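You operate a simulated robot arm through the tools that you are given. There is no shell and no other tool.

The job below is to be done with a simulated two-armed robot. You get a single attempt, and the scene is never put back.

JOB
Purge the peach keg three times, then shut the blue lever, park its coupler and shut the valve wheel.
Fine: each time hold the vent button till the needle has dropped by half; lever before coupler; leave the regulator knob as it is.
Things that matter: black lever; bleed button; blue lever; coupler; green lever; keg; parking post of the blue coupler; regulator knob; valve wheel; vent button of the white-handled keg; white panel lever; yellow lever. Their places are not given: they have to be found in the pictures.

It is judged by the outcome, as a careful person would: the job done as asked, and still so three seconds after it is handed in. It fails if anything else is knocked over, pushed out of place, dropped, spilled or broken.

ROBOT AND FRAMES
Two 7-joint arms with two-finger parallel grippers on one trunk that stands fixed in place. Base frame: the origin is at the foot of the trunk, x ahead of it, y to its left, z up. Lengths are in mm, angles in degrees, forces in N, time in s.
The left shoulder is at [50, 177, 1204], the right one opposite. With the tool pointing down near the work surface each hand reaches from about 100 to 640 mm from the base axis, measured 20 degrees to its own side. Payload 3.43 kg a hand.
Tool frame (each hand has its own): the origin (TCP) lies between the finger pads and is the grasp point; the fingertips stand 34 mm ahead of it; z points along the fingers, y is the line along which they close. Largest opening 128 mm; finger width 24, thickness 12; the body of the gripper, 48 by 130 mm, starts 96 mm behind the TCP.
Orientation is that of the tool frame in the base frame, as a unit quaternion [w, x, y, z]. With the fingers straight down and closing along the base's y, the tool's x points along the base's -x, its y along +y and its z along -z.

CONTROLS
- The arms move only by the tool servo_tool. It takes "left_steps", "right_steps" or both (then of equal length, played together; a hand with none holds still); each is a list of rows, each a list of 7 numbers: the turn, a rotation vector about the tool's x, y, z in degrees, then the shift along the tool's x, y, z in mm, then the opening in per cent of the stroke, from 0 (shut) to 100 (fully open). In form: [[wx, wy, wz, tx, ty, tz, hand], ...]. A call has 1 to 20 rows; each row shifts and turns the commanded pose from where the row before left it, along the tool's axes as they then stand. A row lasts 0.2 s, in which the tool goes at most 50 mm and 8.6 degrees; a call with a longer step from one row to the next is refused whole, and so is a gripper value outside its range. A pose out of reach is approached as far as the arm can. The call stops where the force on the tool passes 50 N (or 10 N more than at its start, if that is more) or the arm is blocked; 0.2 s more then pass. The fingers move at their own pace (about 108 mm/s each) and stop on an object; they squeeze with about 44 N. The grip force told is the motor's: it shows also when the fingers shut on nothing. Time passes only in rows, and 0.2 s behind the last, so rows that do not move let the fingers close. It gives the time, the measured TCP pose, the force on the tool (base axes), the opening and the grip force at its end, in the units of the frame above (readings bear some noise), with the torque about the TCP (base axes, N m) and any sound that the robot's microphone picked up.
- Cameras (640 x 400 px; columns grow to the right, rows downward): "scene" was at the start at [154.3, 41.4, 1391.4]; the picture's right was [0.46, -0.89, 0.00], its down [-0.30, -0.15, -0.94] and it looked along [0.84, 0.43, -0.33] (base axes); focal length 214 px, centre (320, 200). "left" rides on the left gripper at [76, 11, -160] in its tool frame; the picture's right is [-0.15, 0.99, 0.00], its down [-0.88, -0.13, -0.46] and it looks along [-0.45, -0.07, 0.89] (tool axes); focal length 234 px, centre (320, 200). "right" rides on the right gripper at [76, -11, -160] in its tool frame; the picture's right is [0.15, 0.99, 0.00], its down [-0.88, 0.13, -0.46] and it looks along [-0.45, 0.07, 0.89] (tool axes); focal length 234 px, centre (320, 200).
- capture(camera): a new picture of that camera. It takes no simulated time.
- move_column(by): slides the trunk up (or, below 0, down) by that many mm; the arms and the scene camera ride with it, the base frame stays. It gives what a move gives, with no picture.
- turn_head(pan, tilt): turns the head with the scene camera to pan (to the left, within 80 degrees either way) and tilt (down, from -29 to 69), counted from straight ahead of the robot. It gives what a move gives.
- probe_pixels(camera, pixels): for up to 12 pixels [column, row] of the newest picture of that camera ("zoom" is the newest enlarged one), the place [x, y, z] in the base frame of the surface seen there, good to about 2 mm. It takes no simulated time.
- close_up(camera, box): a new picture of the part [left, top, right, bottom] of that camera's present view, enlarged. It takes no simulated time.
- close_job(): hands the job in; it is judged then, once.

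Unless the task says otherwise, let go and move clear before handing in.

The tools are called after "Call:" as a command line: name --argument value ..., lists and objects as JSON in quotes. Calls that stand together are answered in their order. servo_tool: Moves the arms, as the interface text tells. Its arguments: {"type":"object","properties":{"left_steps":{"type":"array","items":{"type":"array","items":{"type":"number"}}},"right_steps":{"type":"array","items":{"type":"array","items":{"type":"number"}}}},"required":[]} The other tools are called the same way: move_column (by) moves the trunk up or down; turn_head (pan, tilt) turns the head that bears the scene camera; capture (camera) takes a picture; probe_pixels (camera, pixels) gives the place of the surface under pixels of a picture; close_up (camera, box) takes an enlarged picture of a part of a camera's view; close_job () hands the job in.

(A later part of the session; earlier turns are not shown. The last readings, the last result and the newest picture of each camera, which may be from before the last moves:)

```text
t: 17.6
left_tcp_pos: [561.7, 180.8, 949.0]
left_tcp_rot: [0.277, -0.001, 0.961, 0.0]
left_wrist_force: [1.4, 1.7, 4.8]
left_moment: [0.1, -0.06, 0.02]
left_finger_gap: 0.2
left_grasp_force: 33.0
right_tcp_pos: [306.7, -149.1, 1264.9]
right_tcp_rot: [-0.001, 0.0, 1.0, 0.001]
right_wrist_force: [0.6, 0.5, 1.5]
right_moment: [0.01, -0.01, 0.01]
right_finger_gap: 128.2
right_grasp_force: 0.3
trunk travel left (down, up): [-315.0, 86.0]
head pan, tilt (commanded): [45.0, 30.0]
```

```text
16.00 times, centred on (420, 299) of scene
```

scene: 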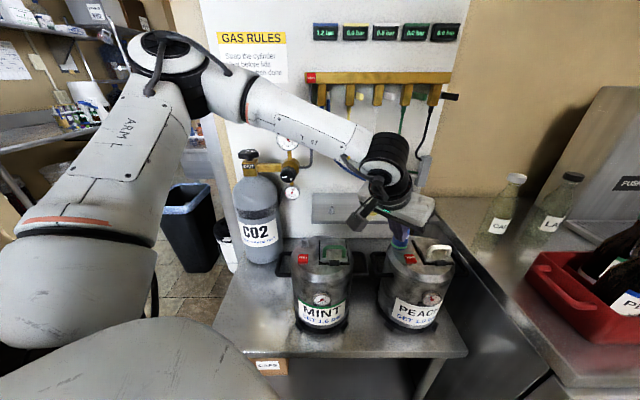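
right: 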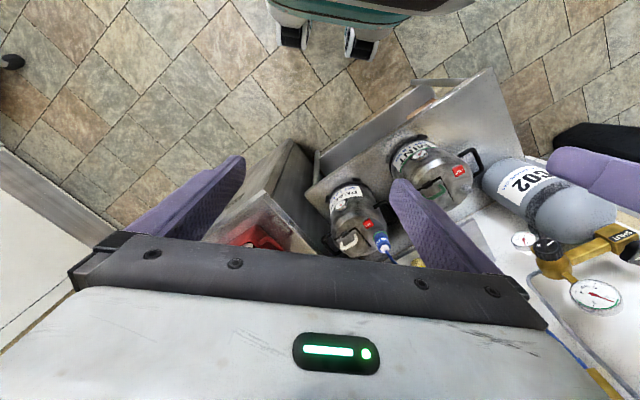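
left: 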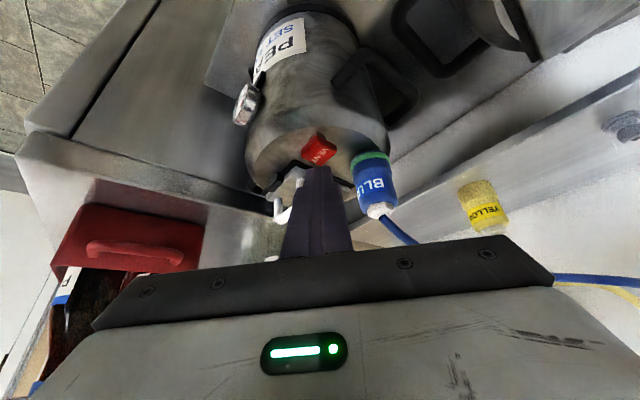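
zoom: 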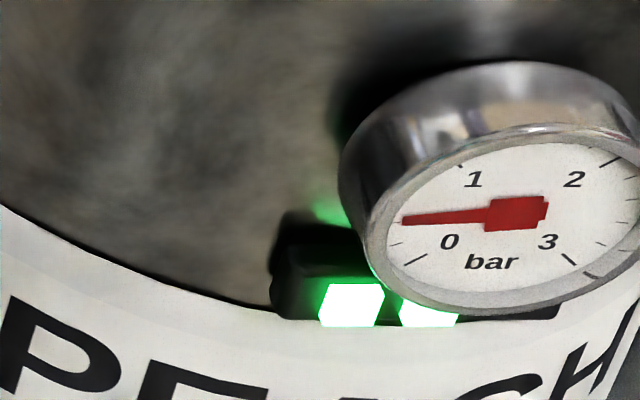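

A second lamp lit at zoom (428,312) and the needle is near 0.5 bar. I'll release and wait for the refill.

Call:
servo_tool --left_steps '[[0, 0, 0, -4.8, 0, -7.6, 0], [0, 0, 0, 0, 0, 0, 0], [0, 0, 0, 0, 0, 0, 0], [0, 0, 0, 0, 0, 0, 0], [0, 0, 0, 0, 0, 0, 0], [0, 0, 0, 0, 0, 0, 0], [0, 0, 0, 0, 0, 0, 0], [0, 0, 0, 0, 0, 0, 0], [0, 0, 0, 0, 0, 0, 0], [0, 0, 0, 0, 0, 0, 0], [0, 0, 0, 0, 0, 0, 0], [0, 0, 0, 0, 0, 0, 0], [0, 0, 0, 0, 0, 0, 0]]'

Call:
close_up --camera "scene" --box '[412, 288, 428, 310]'

```text
t: 20.4
left_tcp_pos: [560.5, 179.6, 956.8]
left_tcp_rot: [0.275, 0.0, 0.961, 0.0]
left_wrist_force: [0.4, -0.5, -0.3]
left_moment: [0.01, 0.0, -0.01]
left_finger_gap: 0.1
left_grasp_force: 32.9
right_tcp_pos: [307.3, -148.5, 1265.6]
right_tcp_rot: [0.0, 0.002, 1.0, 0.002]
right_wrist_force: [-0.3, -0.3, 0.0]
right_moment: [-0.02, 0.01, 0.01]
right_finger_gap: 128.0
right_grasp_force: 0.1
trunk travel left (down, up): [-315.0, 86.0]
head pan, tilt (commanded): [45.0, 30.0]
```

```text
16.00 times, centred on (420, 299) of scene
```

zoom: 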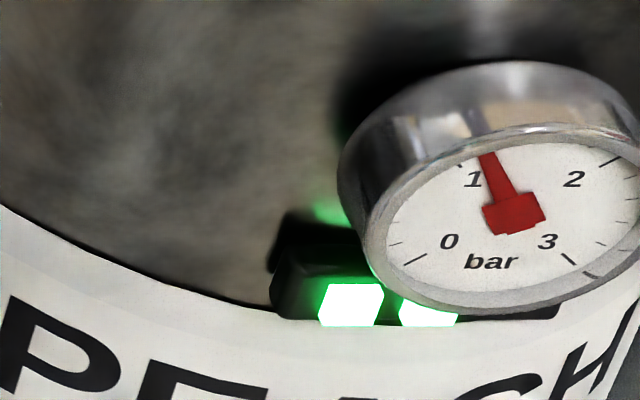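

Back at about 1.2 bar with two lamps lit. I'll do the third press the same way (press row plus one hold row).

Call:
servo_tool --left_steps '[[0, 0, 0, 4.8, 0, 7.6, 0], [0, 0, 0, 0, 0, 0, 0]]'

Call:
close_up --camera "scene" --box '[412, 288, 428, 310]'

```text
t: 21.0
left_tcp_pos: [560.6, 180.2, 948.8]
left_tcp_rot: [0.275, 0.0, 0.961, -0.001]
left_wrist_force: [1.4, 1.1, 5.0]
left_moment: [0.03, -0.1, -0.05]
left_finger_gap: 0.1
left_grasp_force: 32.9
right_tcp_pos: [306.9, -149.9, 1263.4]
right_tcp_rot: [0.0, 0.001, 1.0, 0.001]
right_wrist_force: [0.2, -0.2, 0.5]
right_moment: [0.0, 0.01, -0.04]
right_finger_gap: 128.1
right_grasp_force: 0.1
trunk travel left (down, up): [-315.0, 86.0]
head pan, tilt (commanded): [45.0, 30.0]
heard: click
```

```text
16.00 times, centred on (420, 299) of scene
```

zoom: 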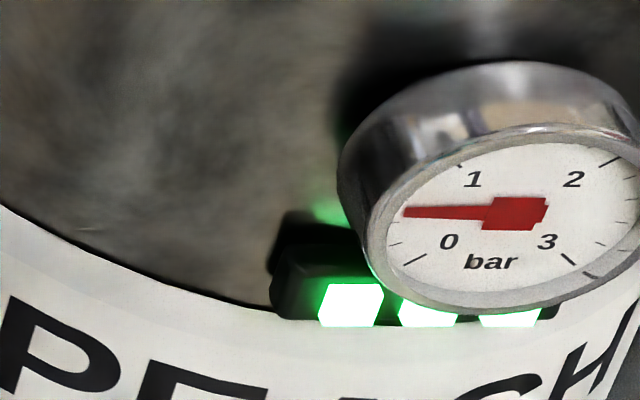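

All three lamps are lit and the needle is near 0.5 bar: three purges done. I'll release, back the hand up and away from the keg, then yaw it to face the panel.

Call:
servo_tool --left_steps '[[0, 0, 0, 0, 0, -30, 0], [0, 0, 0, 0, 0, -40, 0], [0, 0, 0, 0, 0, -40, 0], [0, 0, 0, 10, 12.5, -30, 0], [0, 0, 0, 10, 12.5, -30, 0], [0, 0, 0, 10, 12.5, -30, 0], [0, 0, 0, 10, 12.5, -30, 0], [-3.98, 0, -6.36, 0, 0, 0, 0], [-3.98, 0, -6.36, 0, 0, 0, 0], [-3.98, 0, -6.36, 0, 0, 0, 0], [-3.98, 0, -6.36, 0, 0, 0, 0], [-3.98, 0, -6.36, 0, 0, 0, 0], [-3.98, 0, -6.36, 0, 0, 0, 0]]'

Call:
capture --camera "scene"

```text
t: 23.8
left_tcp_pos: [406.2, 230.1, 1121.6]
left_tcp_rot: [0.254, -0.369, 0.888, 0.106]
left_wrist_force: [0.1, -0.4, 0.3]
left_moment: [-0.02, -0.01, 0.02]
left_finger_gap: 0.0
left_grasp_force: 33.5
right_tcp_pos: [306.6, -149.1, 1265.4]
right_tcp_rot: [0.0, 0.0, 1.0, 0.0]
right_wrist_force: [-0.2, 0.4, -0.1]
right_moment: [-0.03, 0.01, -0.02]
right_finger_gap: 127.8
right_grasp_force: 0.1
trunk travel left (down, up): [-315.0, 86.0]
head pan, tilt (commanded): [45.0, 30.0]
```

```text
taken
```

scene: 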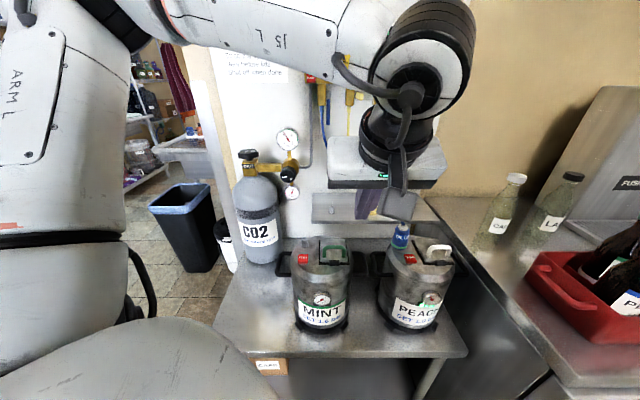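

The hand now faces the wall with a 32° pitch at (406,230,1122). I'll swing the pitch up toward horizontal while moving outward and up, in stages, to prepare for the lever.

Call:
servo_tool --left_steps '[[0, -8, 0, -21.1, 4.2, 6.7, 0], [0, -8, 0, -20, 4.2, 9.6, 0], [0, -8, 0, -18.5, 4.2, 12.3, 0], [0, -8, 0, -16.6, 4.2, 14.7, 0], [0, -8, 0, -14.3, 4.2, 16.9, 0], [0, -8, 0, -11.8, 4.2, 18.7, 0]]'

Call:
capture --camera "scene"

Call:
capture --camera "left"

```text
t: 25.2
left_tcp_pos: [477.7, 338.0, 1153.6]
left_tcp_rot: [0.594, -0.294, 0.707, 0.247]
left_wrist_force: [-0.5, 0.0, 0.7]
left_moment: [-0.02, -0.01, 0.03]
left_finger_gap: 0.0
left_grasp_force: 32.8
right_tcp_pos: [307.4, -149.1, 1265.5]
right_tcp_rot: [0.0, 0.001, 1.0, 0.001]
right_wrist_force: [0.0, 0.1, -0.7]
right_moment: [0.02, -0.02, 0.01]
right_finger_gap: 128.1
right_grasp_force: 0.0
trunk travel left (down, up): [-315.0, 86.0]
head pan, tilt (commanded): [45.0, 30.0]
```

```text
taken
```

scene: 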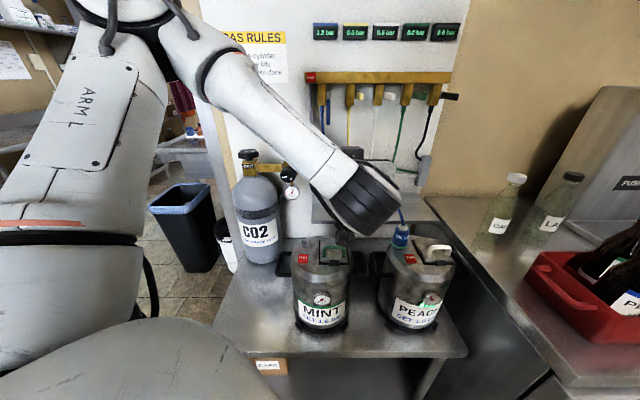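

```text
taken
```

left: 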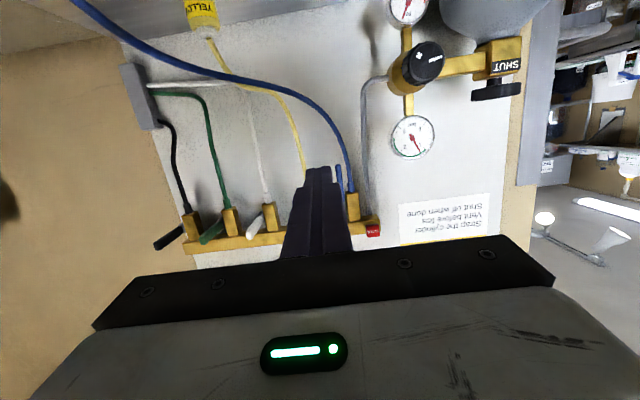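

The wrist camera shows the panel upside down: blue lever near (340,180) beside the blue hose (345,160). I'll zoom and probe there for exact positions.

Call:
close_up --camera "left" --box '[280, 110, 400, 250]'

Call:
close_up --camera "scene" --box '[296, 65, 356, 130]'

```text
2.86 times, centred on (340, 180) of left
```

zoom: 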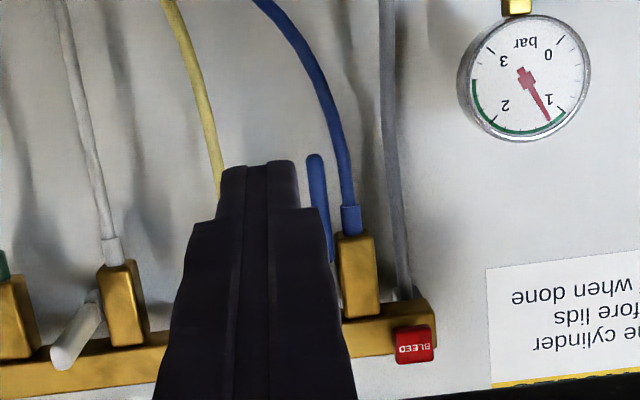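

```text
6.15 times, centred on (326, 98) of scene
```

zoom: 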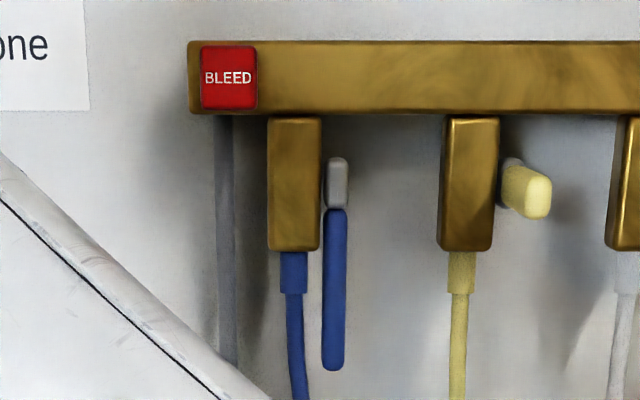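

The blue lever and hose are clear in the scene zoom (lever x≈335, rows 210–370). I'll probe the lever, hose and block there.

Call:
probe_pixels --camera "zoom" --pixels '[[338, 180], [335, 225], [334, 270], [333, 320], [333, 355], [333, 363], [326, 320], [342, 320], [293, 270], [294, 330], [298, 380], [293, 180]]'

Call:
probe_pixels --camera "left" --pixels '[[338, 170], [340, 185], [337, 165], [350, 165], [346, 150], [340, 135], [330, 118], [310, 103], [280, 90], [250, 80], [354, 192], [352, 205]]'

```text
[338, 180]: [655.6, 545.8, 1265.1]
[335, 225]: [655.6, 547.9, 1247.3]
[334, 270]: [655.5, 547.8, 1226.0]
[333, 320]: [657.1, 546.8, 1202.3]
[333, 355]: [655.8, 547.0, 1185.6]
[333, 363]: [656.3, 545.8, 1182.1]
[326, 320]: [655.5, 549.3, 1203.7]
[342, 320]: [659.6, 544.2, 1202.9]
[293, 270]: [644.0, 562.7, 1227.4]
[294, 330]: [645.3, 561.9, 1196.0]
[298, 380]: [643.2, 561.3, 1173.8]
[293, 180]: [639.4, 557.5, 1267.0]
```

```text
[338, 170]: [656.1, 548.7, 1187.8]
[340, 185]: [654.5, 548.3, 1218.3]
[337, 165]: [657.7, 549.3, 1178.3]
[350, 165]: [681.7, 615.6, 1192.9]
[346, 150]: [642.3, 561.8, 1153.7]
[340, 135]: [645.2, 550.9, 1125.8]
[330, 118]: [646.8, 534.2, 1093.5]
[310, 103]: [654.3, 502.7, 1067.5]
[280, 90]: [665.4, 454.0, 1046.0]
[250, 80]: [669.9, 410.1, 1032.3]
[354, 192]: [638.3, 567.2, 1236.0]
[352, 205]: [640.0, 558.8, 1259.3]
```

The lever occupies u≈70–84 (x≈656,y≈547), bottom z≈1179, with the hose ~5 mm to its left; I'll hook its lower end from below and behind with closed fingers pitched 30° up. Next I finish the pitch-up in front of the panel.

Call:
servo_tool --left_steps '[[0, -8, 0, -0.7, 3.8, 24.8, 0], [0, -8, 0, 2.8, 3.8, 24.7, 0], [0, -8, 0, 6.3, 3.8, 24.1, 0], [0, -8, 0, 9.6, 3.8, 23, 0], [0, -8, 0, 12.6, 3.8, 21.4, 0]]'

Call:
capture --camera "scene"

Call:
capture --camera "left"

```text
t: 26.4
left_tcp_pos: [512.1, 430.1, 1180.0]
left_tcp_rot: [0.759, -0.238, 0.505, 0.333]
left_wrist_force: [-0.2, -0.7, -0.5]
left_moment: [-0.01, 0.01, 0.03]
left_finger_gap: 0.2
left_grasp_force: 32.6
left hand out of reach, approached as far as the arm can: row 4, 5
right_tcp_pos: [306.9, -148.0, 1265.1]
right_tcp_rot: [0.0, 0.001, 1.0, 0.001]
right_wrist_force: [0.6, 0.2, 0.5]
right_moment: [-0.02, -0.06, 0.01]
right_finger_gap: 128.2
right_grasp_force: 0.1
trunk travel left (down, up): [-315.0, 86.0]
head pan, tilt (commanded): [45.0, 30.0]
```

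```text
taken
```

scene: 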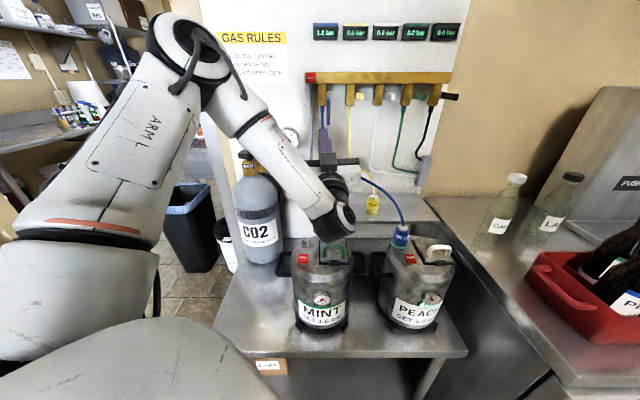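

```text
taken
```

left: 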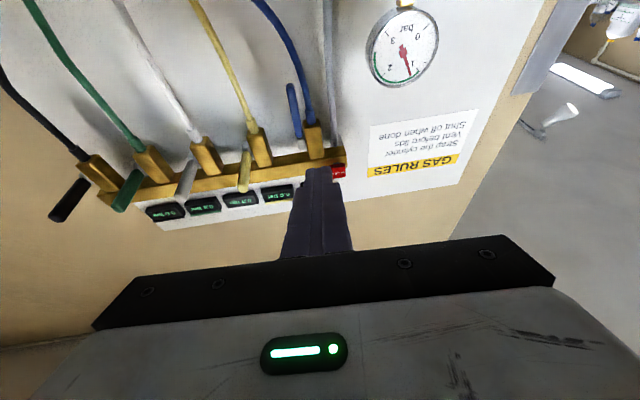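

The hand ended at pitch ≈22°, azimuth ≈49°, at (512,430,1180): wrist limit nearby. As the arm extends this should ease, so I'll move forward and right in front of the lever (u≈80, w≈770, z≈1130).

Call:
servo_tool --left_steps '[[0, 0, 0, 21.4, -6.6, 18.9, 0], [0, 0, 0, 21.4, -6.6, 18.9, 0], [0, 0, 0, 21.4, -6.6, 18.9, 0], [0, 0, 0, 21.4, -6.6, 18.9, 0]]'

Call:
capture --camera "scene"

Call:
capture --camera "left"

```text
t: 27.4
left_tcp_pos: [571.7, 481.5, 1169.8]
left_tcp_rot: [0.748, -0.256, 0.51, 0.339]
left_wrist_force: [0.6, 0.4, 0.7]
left_moment: [-0.01, -0.02, -0.01]
left_finger_gap: 0.1
left_grasp_force: 33.0
left hand out of reach, approached as far as the arm can: row 1, 2, 3, 4
right_tcp_pos: [306.6, -149.8, 1265.1]
right_tcp_rot: [0.0, 0.002, 1.0, 0.001]
right_wrist_force: [-0.1, 0.4, 0.6]
right_moment: [0.02, 0.01, -0.01]
right_finger_gap: 127.9
right_grasp_force: 0.1
trunk travel left (down, up): [-315.0, 86.0]
head pan, tilt (commanded): [45.0, 30.0]
```

```text
taken
```

scene: 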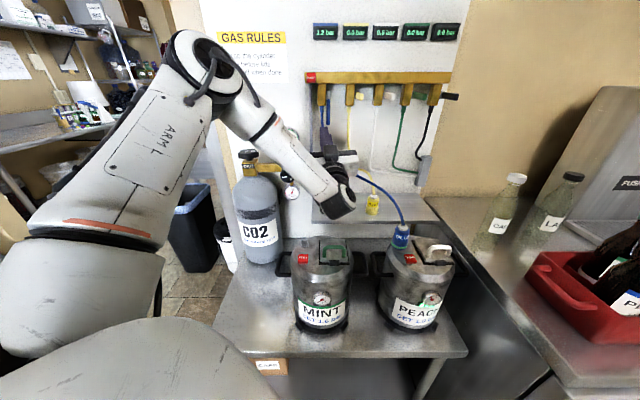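

```text
taken
```

left: 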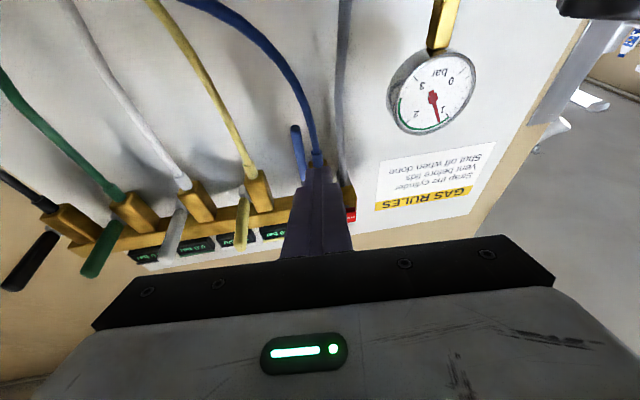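

The hand sits at u≈64, w≈745, z=1170, with the wrist flexion limiting. I'll raise the hand 90 mm here in free space, then lower the trunk, which flattens the forearm and should allow the pitch.

Call:
servo_tool --left_steps '[[0, 0, 0, -28, -1.1, 10.5, 0], [0, 0, 0, -28, -1.1, 10.5, 0], [0, 0, 0, -28, -1.1, 10.5, 0]]'

Call:
move_column --by -100

Call:
capture --camera "scene"

```text
t: 28.2
left_tcp_pos: [561.3, 474.8, 1267.1]
left_tcp_rot: [0.759, -0.238, 0.505, 0.334]
left_wrist_force: [0.2, 0.2, 0.6]
left_moment: [0.02, 0.01, 0.02]
left_finger_gap: 0.1
left_grasp_force: 33.3
left hand out of reach, approached as far as the arm can: row 1
right_tcp_pos: [305.4, -150.7, 1264.4]
right_tcp_rot: [-0.001, 0.001, 1.0, 0.001]
right_wrist_force: [-0.9, -0.1, -0.3]
right_moment: [-0.02, 0.01, -0.03]
right_finger_gap: 128.2
right_grasp_force: 0.1
trunk travel left (down, up): [-315.0, 86.0]
head pan, tilt (commanded): [45.0, 30.0]
```

```text
t: 29.5
left_tcp_pos: [562.8, 474.0, 1167.1]
left_tcp_rot: [0.759, -0.239, 0.504, 0.335]
left_wrist_force: [0.0, 0.1, 0.2]
left_moment: [0.02, -0.03, 0.0]
left_finger_gap: 0.0
left_grasp_force: 32.8
right_tcp_pos: [306.1, -148.9, 1164.3]
right_tcp_rot: [0.0, 0.001, 1.0, 0.001]
right_wrist_force: [-0.3, -0.6, -0.1]
right_moment: [-0.02, 0.0, 0.02]
right_finger_gap: 127.9
right_grasp_force: 0.1
trunk travel left (down, up): [-215.0, 186.0]
head pan, tilt (commanded): [45.0, 30.0]
```

```text
taken
```

scene: 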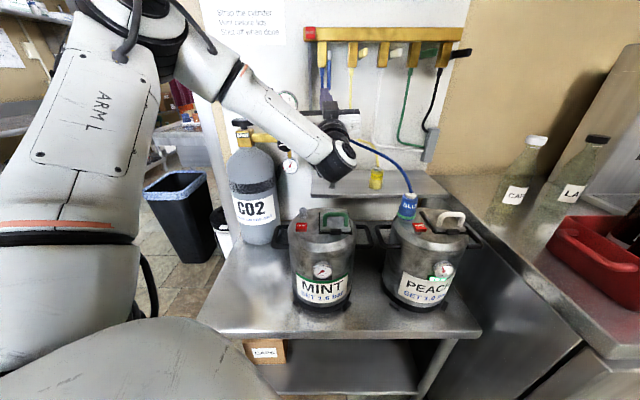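

The trunk is 160 mm down and the hand stays at (563,474,1167). I'll try pitching up another 8° while shifting right to u≈80 and down to z≈1131.

Call:
servo_tool --left_steps '[[0, -4, 0, 16.6, -7.5, -7.3, 0], [0, -4, 0, 16.6, -7.5, -7.3, 0]]'

Call:
capture --camera "left"

Call:
close_up --camera "scene" --box '[270, 20, 430, 240]'

```text
t: 30.1
left_tcp_pos: [552.5, 483.2, 1147.8]
left_tcp_rot: [0.765, -0.247, 0.482, 0.348]
left_wrist_force: [-0.8, 0.3, -0.3]
left_moment: [0.03, -0.01, 0.02]
left_finger_gap: 0.2
left_grasp_force: 32.9
left hand out of reach, approached as far as the arm can: row 1, 2
right_tcp_pos: [306.1, -149.1, 1164.6]
right_tcp_rot: [-0.001, 0.001, 1.0, 0.001]
right_wrist_force: [0.5, -0.1, 0.0]
right_moment: [0.0, 0.01, 0.04]
right_finger_gap: 127.8
right_grasp_force: 0.0
trunk travel left (down, up): [-215.0, 186.0]
head pan, tilt (commanded): [45.0, 30.0]
```

```text
taken
```

left: 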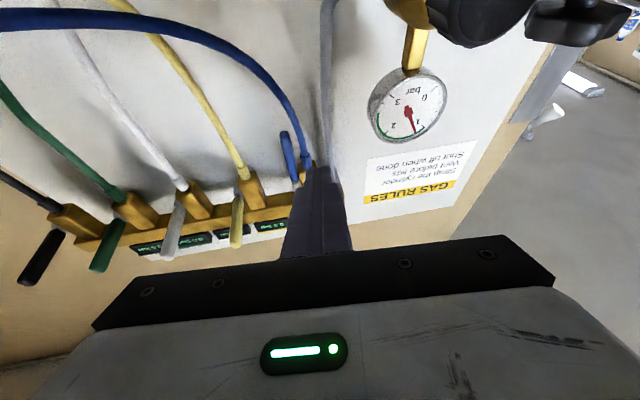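

```text
1.82 times, centred on (350, 130) of scene
```

zoom: 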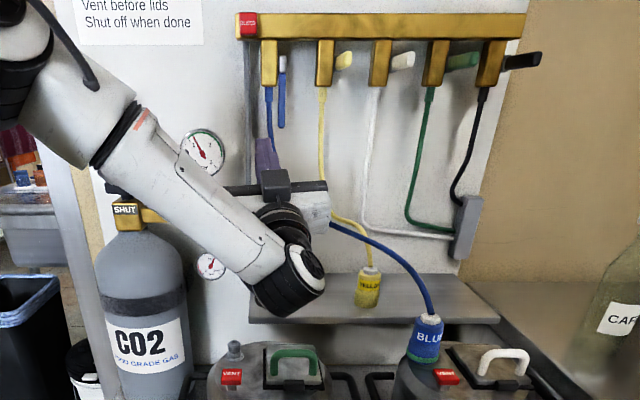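

Flexion at the wrist is still the limit since the elbow is high and the arm folded. I'll raise the hand another 100 mm and lower the trunk another 100 mm to flatten the forearm.

Call:
servo_tool --left_steps '[[0, 0, 0, -30.3, -1.4, 13.8, 0], [0, 0, 0, -30.3, -1.4, 13.8, 0], [0, 0, 0, -30.3, -1.4, 13.8, 0]]'

Call:
move_column --by -100

Call:
capture --camera "scene"

```text
t: 30.9
left_tcp_pos: [552.8, 485.9, 1249.1]
left_tcp_rot: [0.765, -0.247, 0.483, 0.347]
left_wrist_force: [0.8, -0.5, -0.3]
left_moment: [-0.03, 0.01, -0.05]
left_finger_gap: 0.0
left_grasp_force: 33.7
right_tcp_pos: [306.7, -148.9, 1164.6]
right_tcp_rot: [0.0, 0.002, 1.0, 0.0]
right_wrist_force: [0.9, 0.2, -0.6]
right_moment: [0.0, -0.02, 0.03]
right_finger_gap: 127.9
right_grasp_force: 0.0
trunk travel left (down, up): [-215.0, 186.0]
head pan, tilt (commanded): [45.0, 30.0]
```

```text
t: 32.2
left_tcp_pos: [552.5, 486.4, 1148.2]
left_tcp_rot: [0.764, -0.248, 0.483, 0.348]
left_wrist_force: [0.5, -1.0, 0.1]
left_moment: [0.04, 0.01, -0.02]
left_finger_gap: 0.2
left_grasp_force: 32.9
right_tcp_pos: [307.5, -149.7, 1064.2]
right_tcp_rot: [0.0, 0.001, 1.0, 0.001]
right_wrist_force: [0.3, -0.1, 0.4]
right_moment: [-0.01, 0.01, -0.02]
right_finger_gap: 128.2
right_grasp_force: 0.1
trunk travel left (down, up): [-115.0, 286.0]
head pan, tilt (commanded): [45.0, 30.0]
```

```text
taken
```

scene: 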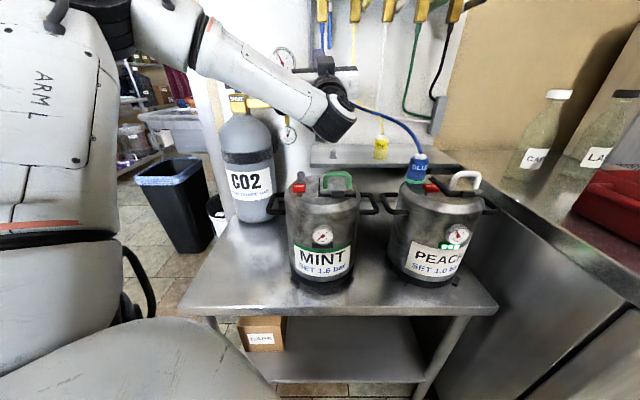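

The arm is flatter now; I'll keep this pitch (≈24° up) and move to the pre-insert point u≈90, w≈800, z≈1132, just in front of and below the lever. I'll also tilt the head up to watch.

Call:
turn_head --pan 45 --tilt 5

Call:
servo_tool --left_steps '[[0, 0, 0, 14, -16.2, 16.1, 0], [0, 0, 0, 14, -16.2, 16.1, 0], [0, 0, 0, 14, -16.2, 16.1, 0]]'

Call:
capture --camera "scene"

Call:
capture --camera "left"

```text
t: 33.1
left_tcp_pos: [553.4, 485.8, 1148.0]
left_tcp_rot: [0.765, -0.248, 0.482, 0.348]
left_wrist_force: [-0.5, -1.0, -0.2]
left_moment: [-0.01, 0.03, -0.05]
left_finger_gap: 0.2
left_grasp_force: 33.0
right_tcp_pos: [307.2, -149.0, 1064.8]
right_tcp_rot: [0.001, 0.001, 1.0, 0.0]
right_wrist_force: [-1.3, -0.1, 0.1]
right_moment: [0.01, -0.01, -0.02]
right_finger_gap: 128.3
right_grasp_force: 0.0
trunk travel left (down, up): [-115.0, 286.0]
head pan, tilt (commanded): [45.0, 5.0]
```

```text
t: 33.9
left_tcp_pos: [631.3, 501.8, 1133.0]
left_tcp_rot: [0.765, -0.247, 0.483, 0.347]
left_wrist_force: [-0.7, -0.2, 0.8]
left_moment: [-0.02, 0.04, -0.01]
left_finger_gap: 0.0
left_grasp_force: 33.4
right_tcp_pos: [306.7, -149.0, 1064.5]
right_tcp_rot: [0.0, 0.001, 1.0, 0.001]
right_wrist_force: [-0.1, 0.4, 0.4]
right_moment: [0.0, -0.01, -0.02]
right_finger_gap: 128.2
right_grasp_force: 0.1
trunk travel left (down, up): [-115.0, 286.0]
head pan, tilt (commanded): [45.0, 5.0]
```

```text
taken
```

scene: 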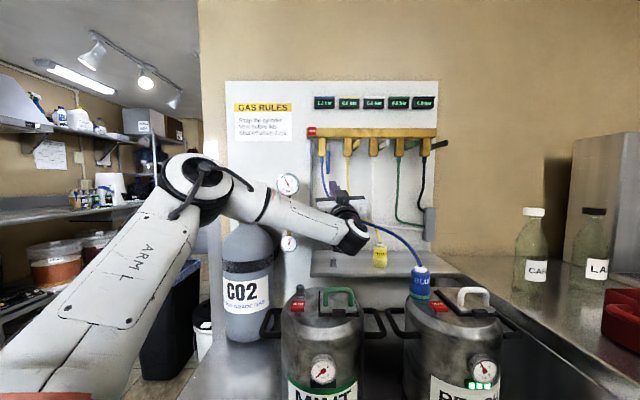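

```text
taken
```

left: 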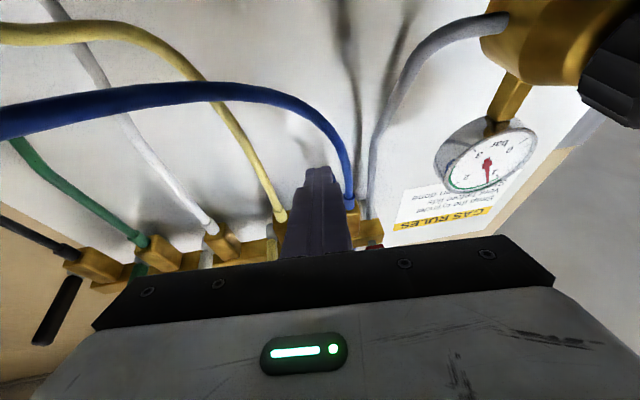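

The hand reached (631,502,1133) exactly with orientation kept. I'll take a scene close-up of the lever and fingertip.

Call:
close_up --camera "scene" --box '[295, 115, 375, 225]'

Call:
close_up --camera "scene" --box '[308, 130, 356, 196]'

```text
3.64 times, centred on (335, 170) of scene
```

zoom: 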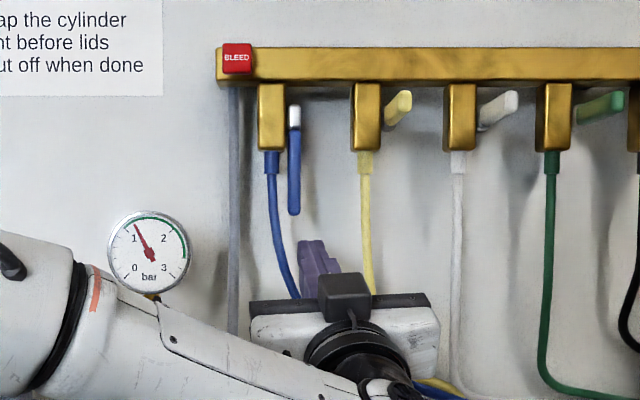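

```text
6.06 times, centred on (332, 163) of scene
```

zoom: 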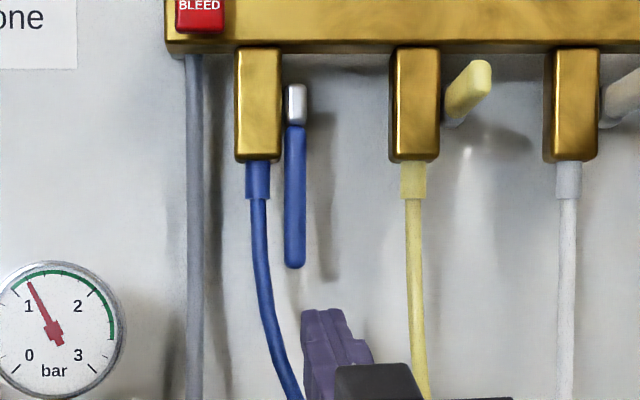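

Fingertip (zoom (320,312)) stands just right and below the lever's bottom end (295,265). I'll probe both for exact offsets.

Call:
probe_pixels --camera "zoom" --pixels '[[295, 262], [295, 250], [288, 250], [302, 250], [295, 200], [315, 316], [330, 316], [307, 330], [262, 260], [265, 310], [300, 105], [275, 340]]'

```text
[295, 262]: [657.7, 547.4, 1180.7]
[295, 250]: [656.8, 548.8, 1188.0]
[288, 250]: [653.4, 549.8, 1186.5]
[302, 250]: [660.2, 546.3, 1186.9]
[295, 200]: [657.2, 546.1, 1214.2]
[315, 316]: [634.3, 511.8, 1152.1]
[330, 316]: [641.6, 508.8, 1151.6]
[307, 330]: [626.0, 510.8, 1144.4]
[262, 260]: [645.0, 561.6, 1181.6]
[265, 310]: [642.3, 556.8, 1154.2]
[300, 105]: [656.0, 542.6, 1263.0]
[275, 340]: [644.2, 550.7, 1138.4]
```

Everything matches: lever bottom z≈1178 at u≈77, w≈852; hose edge at u≤66. I'll try adding 6° more pitch here for a better hook.

Call:
servo_tool --left_steps '[[0, -6, 0, 3, 0, 0, 0]]'

```text
t: 34.3
left_tcp_pos: [631.8, 501.9, 1133.8]
left_tcp_rot: [0.765, -0.247, 0.483, 0.347]
left_wrist_force: [0.0, -0.3, 0.2]
left_moment: [-0.02, 0.02, -0.01]
left_finger_gap: 0.1
left_grasp_force: 32.9
left hand out of reach, approached as far as the arm can: row 1
right_tcp_pos: [306.9, -149.5, 1065.3]
right_tcp_rot: [-0.001, 0.0, 1.0, 0.001]
right_wrist_force: [-0.6, 0.8, 0.0]
right_moment: [0.01, -0.01, 0.0]
right_finger_gap: 128.0
right_grasp_force: 0.3
trunk travel left (down, up): [-115.0, 286.0]
head pan, tilt (commanded): [45.0, 5.0]
```

More pitch isn't available, so I'll use the present 24°. I'll insert along the finger axis 68 mm, which passes just under the lever end and up behind it.

Call:
servo_tool --left_steps '[[0, 0, 0, 0, 0, 17, 0], [0, 0, 0, 0, 0, 17, 0]]'

Call:
close_up --camera "scene" --box '[308, 130, 356, 196]'

```text
t: 34.9
left_tcp_pos: [649.3, 525.5, 1146.7]
left_tcp_rot: [0.765, -0.247, 0.483, 0.347]
left_wrist_force: [0.2, 0.9, 0.6]
left_moment: [0.03, -0.01, -0.02]
left_finger_gap: 0.0
left_grasp_force: 33.0
right_tcp_pos: [306.5, -149.0, 1065.3]
right_tcp_rot: [0.0, 0.001, 1.0, 0.001]
right_wrist_force: [-0.1, 0.0, 0.7]
right_moment: [0.0, -0.02, 0.0]
right_finger_gap: 128.1
right_grasp_force: 0.1
trunk travel left (down, up): [-115.0, 286.0]
head pan, tilt (commanded): [45.0, 5.0]
```

```text
6.06 times, centred on (332, 163) of scene
```

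zoom: 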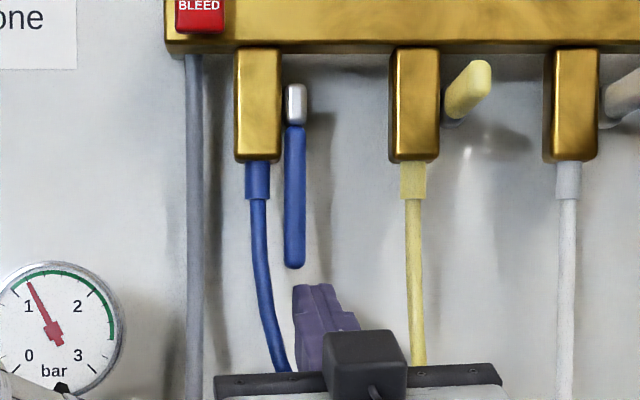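

The fingertip (zoom (315,290)) is now right under the lever end with no contact. I'll continue the remaining 34 mm.

Call:
servo_tool --left_steps '[[0, 0, 0, 0, 0, 12, 0], [0, 0, 0, 0, 0, 12, 0], [0, 0, 0, 0, 0, 10, 0]]'

Call:
close_up --camera "scene" --box '[308, 130, 356, 196]'

```text
t: 35.7
left_tcp_pos: [669.3, 551.7, 1161.3]
left_tcp_rot: [0.764, -0.248, 0.483, 0.348]
left_wrist_force: [0.0, 0.5, 0.5]
left_moment: [0.02, 0.0, 0.01]
left_finger_gap: 0.1
left_grasp_force: 32.6
right_tcp_pos: [307.7, -149.6, 1064.2]
right_tcp_rot: [0.0, 0.001, 1.0, 0.001]
right_wrist_force: [0.4, 0.5, 0.5]
right_moment: [0.01, -0.04, 0.0]
right_finger_gap: 127.8
right_grasp_force: 0.0
trunk travel left (down, up): [-115.0, 286.0]
head pan, tilt (commanded): [45.0, 5.0]
```

```text
6.06 times, centred on (332, 163) of scene
```

zoom: 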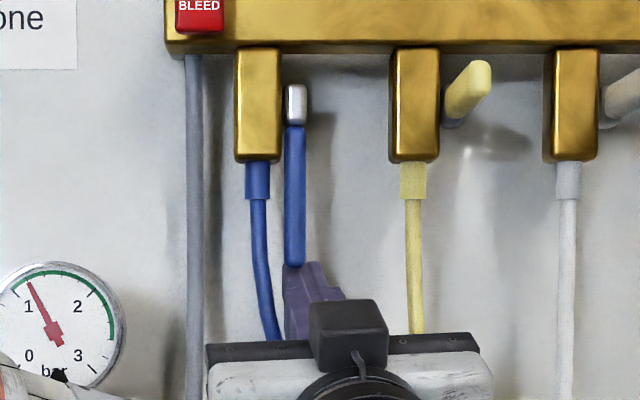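

The fingertip is now behind the lever (lever covers it at zoom (295,262)). I'll pull straight outward about 30 mm with a slight lift and watch force and lever.

Call:
servo_tool --left_steps '[[0, 0, 0, -5.3, 0.9, -8.5, 0], [0, 0, 0, -5.3, 0.9, -8.5, 0], [0, 0, 0, -5.3, 0.9, -8.5, 0]]'

Call:
close_up --camera "scene" --box '[308, 130, 356, 196]'

```text
t: 36.5
left_tcp_pos: [647.3, 530.7, 1164.7]
left_tcp_rot: [0.765, -0.247, 0.483, 0.347]
left_wrist_force: [0.6, 0.2, -2.9]
left_moment: [-0.06, 0.04, 0.0]
left_finger_gap: 0.0
left_grasp_force: 33.0
right_tcp_pos: [308.1, -149.2, 1064.8]
right_tcp_rot: [0.0, 0.001, 1.0, 0.001]
right_wrist_force: [-0.1, 0.4, 0.9]
right_moment: [-0.02, -0.05, -0.01]
right_finger_gap: 127.9
right_grasp_force: 0.1
trunk travel left (down, up): [-115.0, 286.0]
head pan, tilt (commanded): [45.0, 5.0]
```

```text
6.06 times, centred on (332, 163) of scene
```

zoom: 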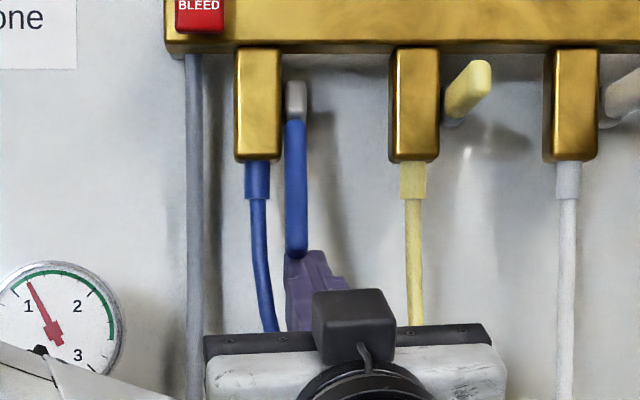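

The lever is swinging out (its lower end at zoom (297,250) came forward) with only ~3 N. I'll continue along its arc to about 55°.

Call:
servo_tool --left_steps '[[0, 0, 0, -11, 1, -9.2, 0], [0, 0, 0, -11, 1, -9.2, 0], [0, 0, 0, -14.3, 0.6, -5.3, 0], [0, 0, 0, -14.3, 0.6, -5.3, 0]]'

Call:
close_up --camera "scene" --box '[308, 130, 356, 196]'

```text
t: 37.5
left_tcp_pos: [614.3, 496.1, 1200.0]
left_tcp_rot: [0.765, -0.247, 0.483, 0.348]
left_wrist_force: [-0.3, -0.4, 0.8]
left_moment: [0.02, 0.02, 0.03]
left_finger_gap: 0.0
left_grasp_force: 32.7
right_tcp_pos: [305.9, -149.5, 1065.4]
right_tcp_rot: [0.0, 0.001, 1.0, 0.001]
right_wrist_force: [-0.2, 0.2, 0.5]
right_moment: [-0.01, 0.01, 0.01]
right_finger_gap: 127.9
right_grasp_force: 0.1
trunk travel left (down, up): [-115.0, 286.0]
head pan, tilt (commanded): [45.0, 5.0]
```

```text
6.06 times, centred on (332, 163) of scene
```

zoom: 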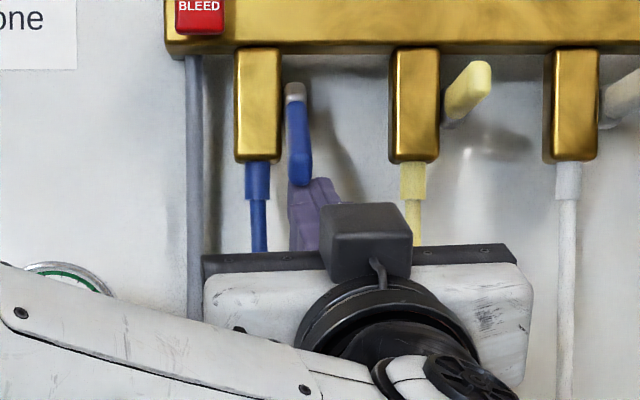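

The lever is about half way up (zoom end at (300,175)). I'll continue out and up to bring it near horizontal.

Call:
servo_tool --left_steps '[[0, 0, 0, -16.9, 0.4, -3.3, 0], [0, 0, 0, -16, 0.2, -1.5, 0], [0, 0, 0, -8.1, 0, 1.5, 0]]'

Call:
close_up --camera "scene" --box '[308, 110, 372, 186]'

```text
t: 38.3
left_tcp_pos: [601.6, 484.3, 1231.4]
left_tcp_rot: [0.763, -0.247, 0.486, 0.347]
left_wrist_force: [-3.5, -1.5, -10.2]
left_moment: [-0.15, 0.09, 0.04]
left_finger_gap: 0.0
left_grasp_force: 33.0
right_tcp_pos: [307.3, -149.0, 1065.1]
right_tcp_rot: [0.0, 0.001, 1.0, 0.001]
right_wrist_force: [-0.2, -1.3, 0.0]
right_moment: [0.0, 0.0, 0.02]
right_finger_gap: 127.9
right_grasp_force: 0.0
trunk travel left (down, up): [-115.0, 286.0]
head pan, tilt (commanded): [45.0, 5.0]
```

```text
5.26 times, centred on (340, 148) of scene
```

zoom: 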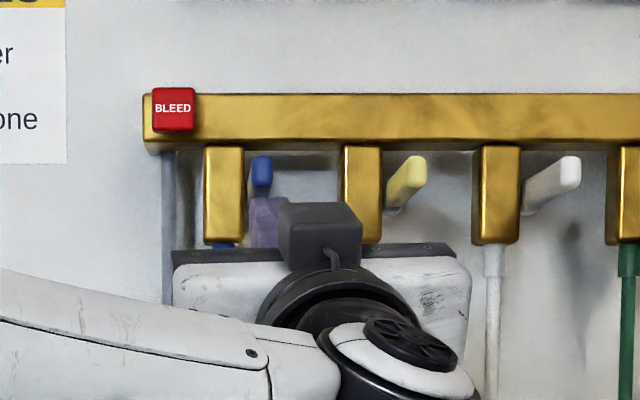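

The blue lever end (zoom (262,172)) is now level with the yellow one and the tool feels ~10 N, so it's at or near its stop. I'll press up 3 mm more to seat it, then back off.

Call:
servo_tool --left_steps '[[0, 0, 0, -3.6, 0, 1.6, 0]]'

Call:
close_up --camera "scene" --box '[308, 110, 372, 186]'

Call:
probe_pixels --camera "zoom" --pixels '[[262, 160], [262, 175], [262, 190], [418, 160], [416, 175], [412, 186]]'

```text
t: 38.7
left_tcp_pos: [602.9, 484.7, 1231.9]
left_tcp_rot: [0.762, -0.247, 0.488, 0.347]
left_wrist_force: [-7.8, -5.5, -25.9]
left_moment: [-0.36, 0.24, 0.07]
left_finger_gap: 0.0
left_grasp_force: 33.2
right_tcp_pos: [307.9, -149.3, 1064.0]
right_tcp_rot: [-0.001, 0.0, 1.0, 0.0]
right_wrist_force: [0.9, -0.3, -0.6]
right_moment: [0.0, -0.01, -0.01]
right_finger_gap: 128.0
right_grasp_force: 0.0
trunk travel left (down, up): [-115.0, 286.0]
head pan, tilt (commanded): [45.0, 5.0]
```

```text
5.26 times, centred on (340, 148) of scene
```

zoom: 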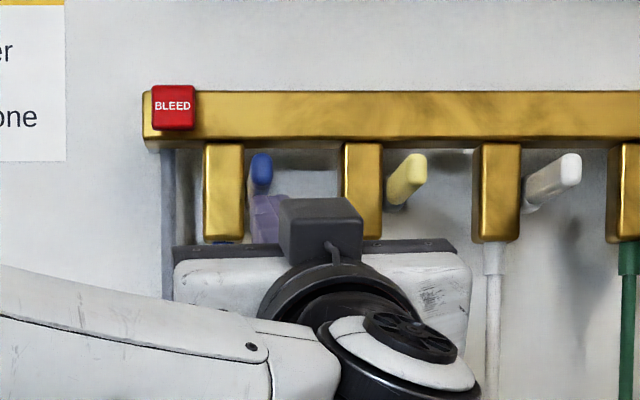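

```text
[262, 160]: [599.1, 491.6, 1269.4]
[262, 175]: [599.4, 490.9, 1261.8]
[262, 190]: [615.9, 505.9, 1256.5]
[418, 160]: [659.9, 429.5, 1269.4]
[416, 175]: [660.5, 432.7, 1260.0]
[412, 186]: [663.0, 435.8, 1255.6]
```

The lever's end now matches the shut yellow lever (both z≈1269, w≈771) with 26 N at the stop: it's shut. I'll lower off it and retreat from the panel, then check it stays.

Call:
servo_tool --left_steps '[[0, 0, 0, 13.7, 0.6, -6.2, 0], [0, 0, 0, 13.7, 0.6, -6.2, 0], [0, 0, 0, 0, 0, -35, 0], [0, 0, 0, 0, 0, -35, 0], [0, 0, 0, 0, 0, -35, 0]]'

Call:
capture --camera "scene"

Call:
close_up --camera "scene" --box '[290, 85, 450, 185]'

```text
t: 39.9
left_tcp_pos: [540.0, 409.4, 1167.0]
left_tcp_rot: [0.765, -0.247, 0.484, 0.347]
left_wrist_force: [0.3, 0.7, 0.6]
left_moment: [0.03, -0.03, 0.01]
left_finger_gap: 0.3
left_grasp_force: 32.9
right_tcp_pos: [306.4, -149.1, 1064.6]
right_tcp_rot: [0.0, 0.001, 1.0, 0.001]
right_wrist_force: [-0.5, -0.3, -0.9]
right_moment: [0.03, 0.01, 0.0]
right_finger_gap: 127.6
right_grasp_force: 0.0
trunk travel left (down, up): [-115.0, 286.0]
head pan, tilt (commanded): [45.0, 5.0]
```

```text
taken
```

scene: 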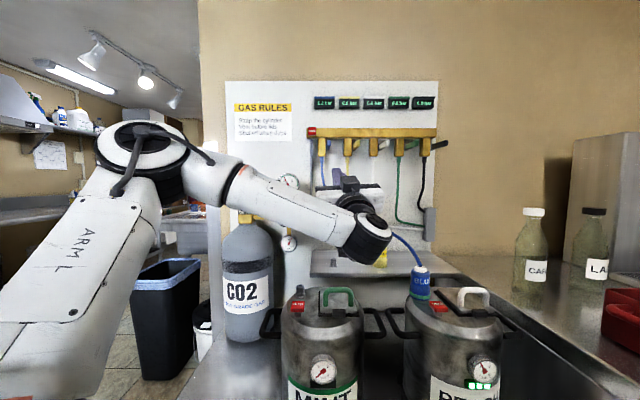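

```text
4.00 times, centred on (370, 135) of scene
```

zoom: 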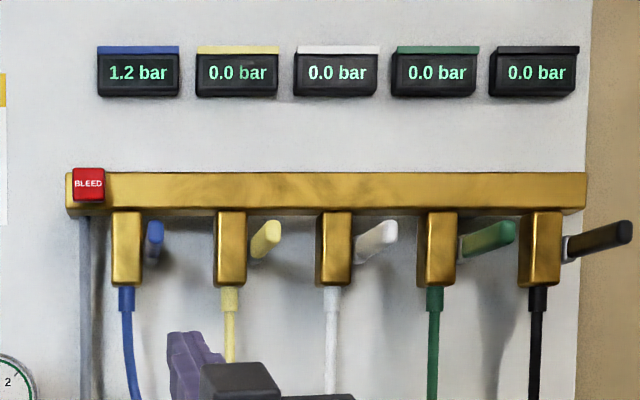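

The blue lever is clearly shut (zoom (155,238)) like the others, and it holds. Before going for the coupler, I'll probe the dark box on the hand at scene (350,183) to know its extent, and re-look at the coupler and post.

Call:
probe_pixels --camera "scene" --pixels '[[350, 183], [344, 183], [368, 190], [355, 203], [372, 240], [340, 210], [225, 165], [270, 210]]'

Call:
turn_head --pan 35 --tilt 20

Call:
capture --camera "scene"

```text
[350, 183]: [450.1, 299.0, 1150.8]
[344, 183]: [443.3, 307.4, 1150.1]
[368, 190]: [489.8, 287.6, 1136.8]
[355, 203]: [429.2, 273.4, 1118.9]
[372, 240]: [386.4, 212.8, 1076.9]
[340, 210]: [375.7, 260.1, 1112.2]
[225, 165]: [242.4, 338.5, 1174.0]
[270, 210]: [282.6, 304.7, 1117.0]
```

```text
t: 40.7
left_tcp_pos: [540.6, 409.1, 1166.7]
left_tcp_rot: [0.765, -0.246, 0.484, 0.347]
left_wrist_force: [-0.1, 0.8, -0.1]
left_moment: [-0.01, 0.02, 0.02]
left_finger_gap: 0.1
left_grasp_force: 33.3
right_tcp_pos: [305.5, -149.0, 1065.7]
right_tcp_rot: [0.0, 0.001, 1.0, 0.001]
right_wrist_force: [0.4, -1.2, 0.0]
right_moment: [0.01, 0.0, 0.02]
right_finger_gap: 128.0
right_grasp_force: 0.1
trunk travel left (down, up): [-115.0, 286.0]
head pan, tilt (commanded): [35.0, 20.0]
```

```text
taken
```

scene: 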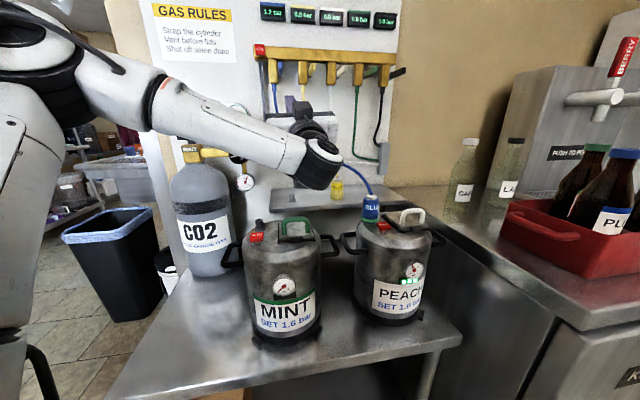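

The dark box sits on the hand's far side, so it won't hit anything. I'll pitch the hand back down to about −45°, moving it to a free spot near (520,250,1060), opening the fingers to ~77 mm.

Call:
servo_tool --left_steps '[[0, 7.7, 0, 4.6, -9.3, -18.8, 60], [0, 7.7, 0, 7, -9.3, -18, 60], [0, 7.7, 0, 9.4, -9.3, -16.9, 60], [0, 7.7, 0, 11.6, -9.3, -15.5, 60], [0, 7.7, 0, 13.5, -9.3, -13.8, 60], [0, 7.7, 0, 15.2, -9.3, -11.8, 60], [0, 7.7, 0, 16.7, -9.3, -9.7, 60], [0, 7.7, 0, 17.8, -9.3, -7.4, 60], [0, 7.7, 0, 18.7, -9.3, -4.9, 60]]'

Call:
capture --camera "scene"

Call:
capture --camera "left"

```text
t: 42.7
left_tcp_pos: [508.9, 274.8, 1052.7]
left_tcp_rot: [0.354, -0.401, 0.833, 0.144]
left_wrist_force: [-0.1, 0.6, -0.7]
left_moment: [0.01, 0.06, 0.01]
left_finger_gap: 77.1
left_grasp_force: 0.0
left hand out of reach, approached as far as the arm can: row 7, 8, 9
right_tcp_pos: [306.8, -149.2, 1064.3]
right_tcp_rot: [0.001, 0.001, 1.0, 0.001]
right_wrist_force: [0.4, -0.7, 0.9]
right_moment: [-0.02, -0.01, 0.0]
right_finger_gap: 127.8
right_grasp_force: 0.1
trunk travel left (down, up): [-115.0, 286.0]
head pan, tilt (commanded): [35.0, 20.0]
```

```text
taken
```

scene: 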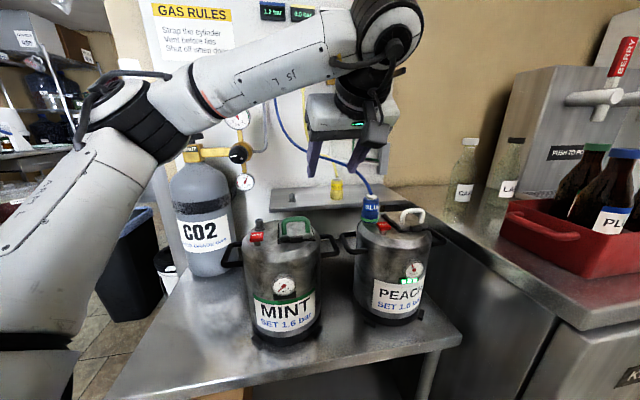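

```text
taken
```

left: 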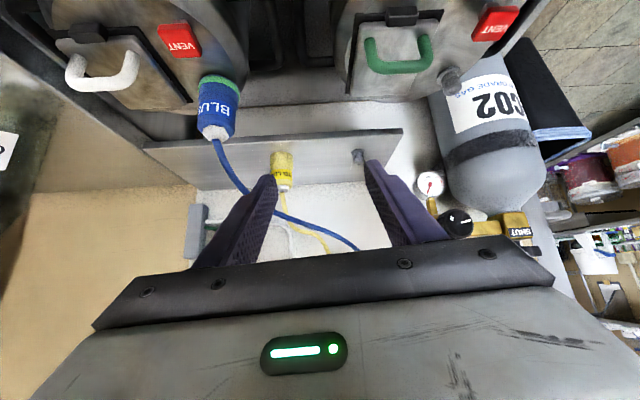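

The orientation is right (−45°, azimuth 48°) and the camera sees the blue coupler at (218,105), but the low trunk limits the arm. I'll raise the trunk 150 mm and re-measure the coupler with the wrist camera.

Call:
move_column --by 150

Call:
servo_tool --left_steps '[[0, 0, 0, 6, -25, 35, 60], [0, 0, 0, 15, -25, 35, 60], [0, 0, 0, 15, -25, 30, 60]]'

Call:
capture --camera "left"

Call:
turn_head --pan 35 --tilt 35

Call:
capture --camera "scene"

```text
t: 44.5
left_tcp_pos: [511.4, 275.3, 1203.5]
left_tcp_rot: [0.354, -0.401, 0.832, 0.144]
left_wrist_force: [-0.4, -0.3, 0.0]
left_moment: [0.03, 0.01, 0.0]
left_finger_gap: 76.6
left_grasp_force: 0.0
right_tcp_pos: [306.6, -149.3, 1214.5]
right_tcp_rot: [0.0, 0.0, 1.0, 0.0]
right_wrist_force: [0.7, 0.6, 0.6]
right_moment: [0.04, -0.01, 0.02]
right_finger_gap: 128.1
right_grasp_force: 0.0
trunk travel left (down, up): [-265.0, 136.0]
head pan, tilt (commanded): [35.0, 20.0]
```

```text
t: 45.3
left_tcp_pos: [576.9, 287.5, 1126.0]
left_tcp_rot: [0.355, -0.402, 0.832, 0.145]
left_wrist_force: [-0.4, -0.5, -0.9]
left_moment: [0.0, 0.01, 0.0]
left_finger_gap: 76.8
left_grasp_force: 0.1
left hand out of reach, approached as far as the arm can: row 1, 2, 3
right_tcp_pos: [306.9, -149.6, 1215.9]
right_tcp_rot: [0.0, 0.0, 1.0, 0.0]
right_wrist_force: [-0.5, -1.6, 0.8]
right_moment: [0.02, -0.02, 0.0]
right_finger_gap: 128.1
right_grasp_force: 0.1
trunk travel left (down, up): [-265.0, 136.0]
head pan, tilt (commanded): [35.0, 20.0]
```

```text
taken
```

left: 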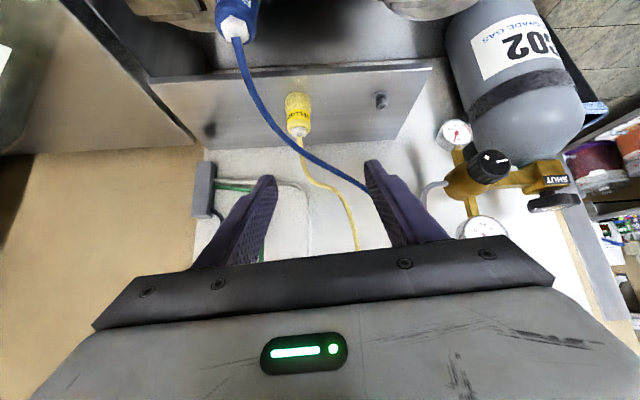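

```text
t: 46.0
left_tcp_pos: [577.3, 287.4, 1125.9]
left_tcp_rot: [0.354, -0.401, 0.832, 0.145]
left_wrist_force: [-0.3, -0.7, -0.1]
left_moment: [0.02, -0.02, -0.02]
left_finger_gap: 76.9
left_grasp_force: 0.1
right_tcp_pos: [307.4, -150.0, 1214.6]
right_tcp_rot: [0.0, 0.001, 1.0, 0.002]
right_wrist_force: [0.2, -0.8, 0.0]
right_moment: [-0.02, 0.0, -0.01]
right_finger_gap: 128.0
right_grasp_force: 0.0
trunk travel left (down, up): [-265.0, 136.0]
head pan, tilt (commanded): [35.0, 35.0]
```

```text
taken
```

scene: 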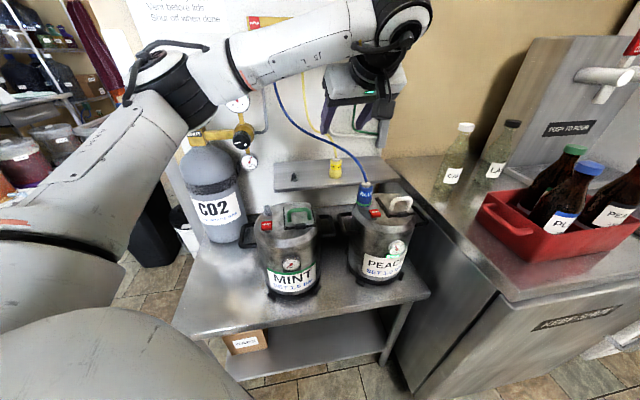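

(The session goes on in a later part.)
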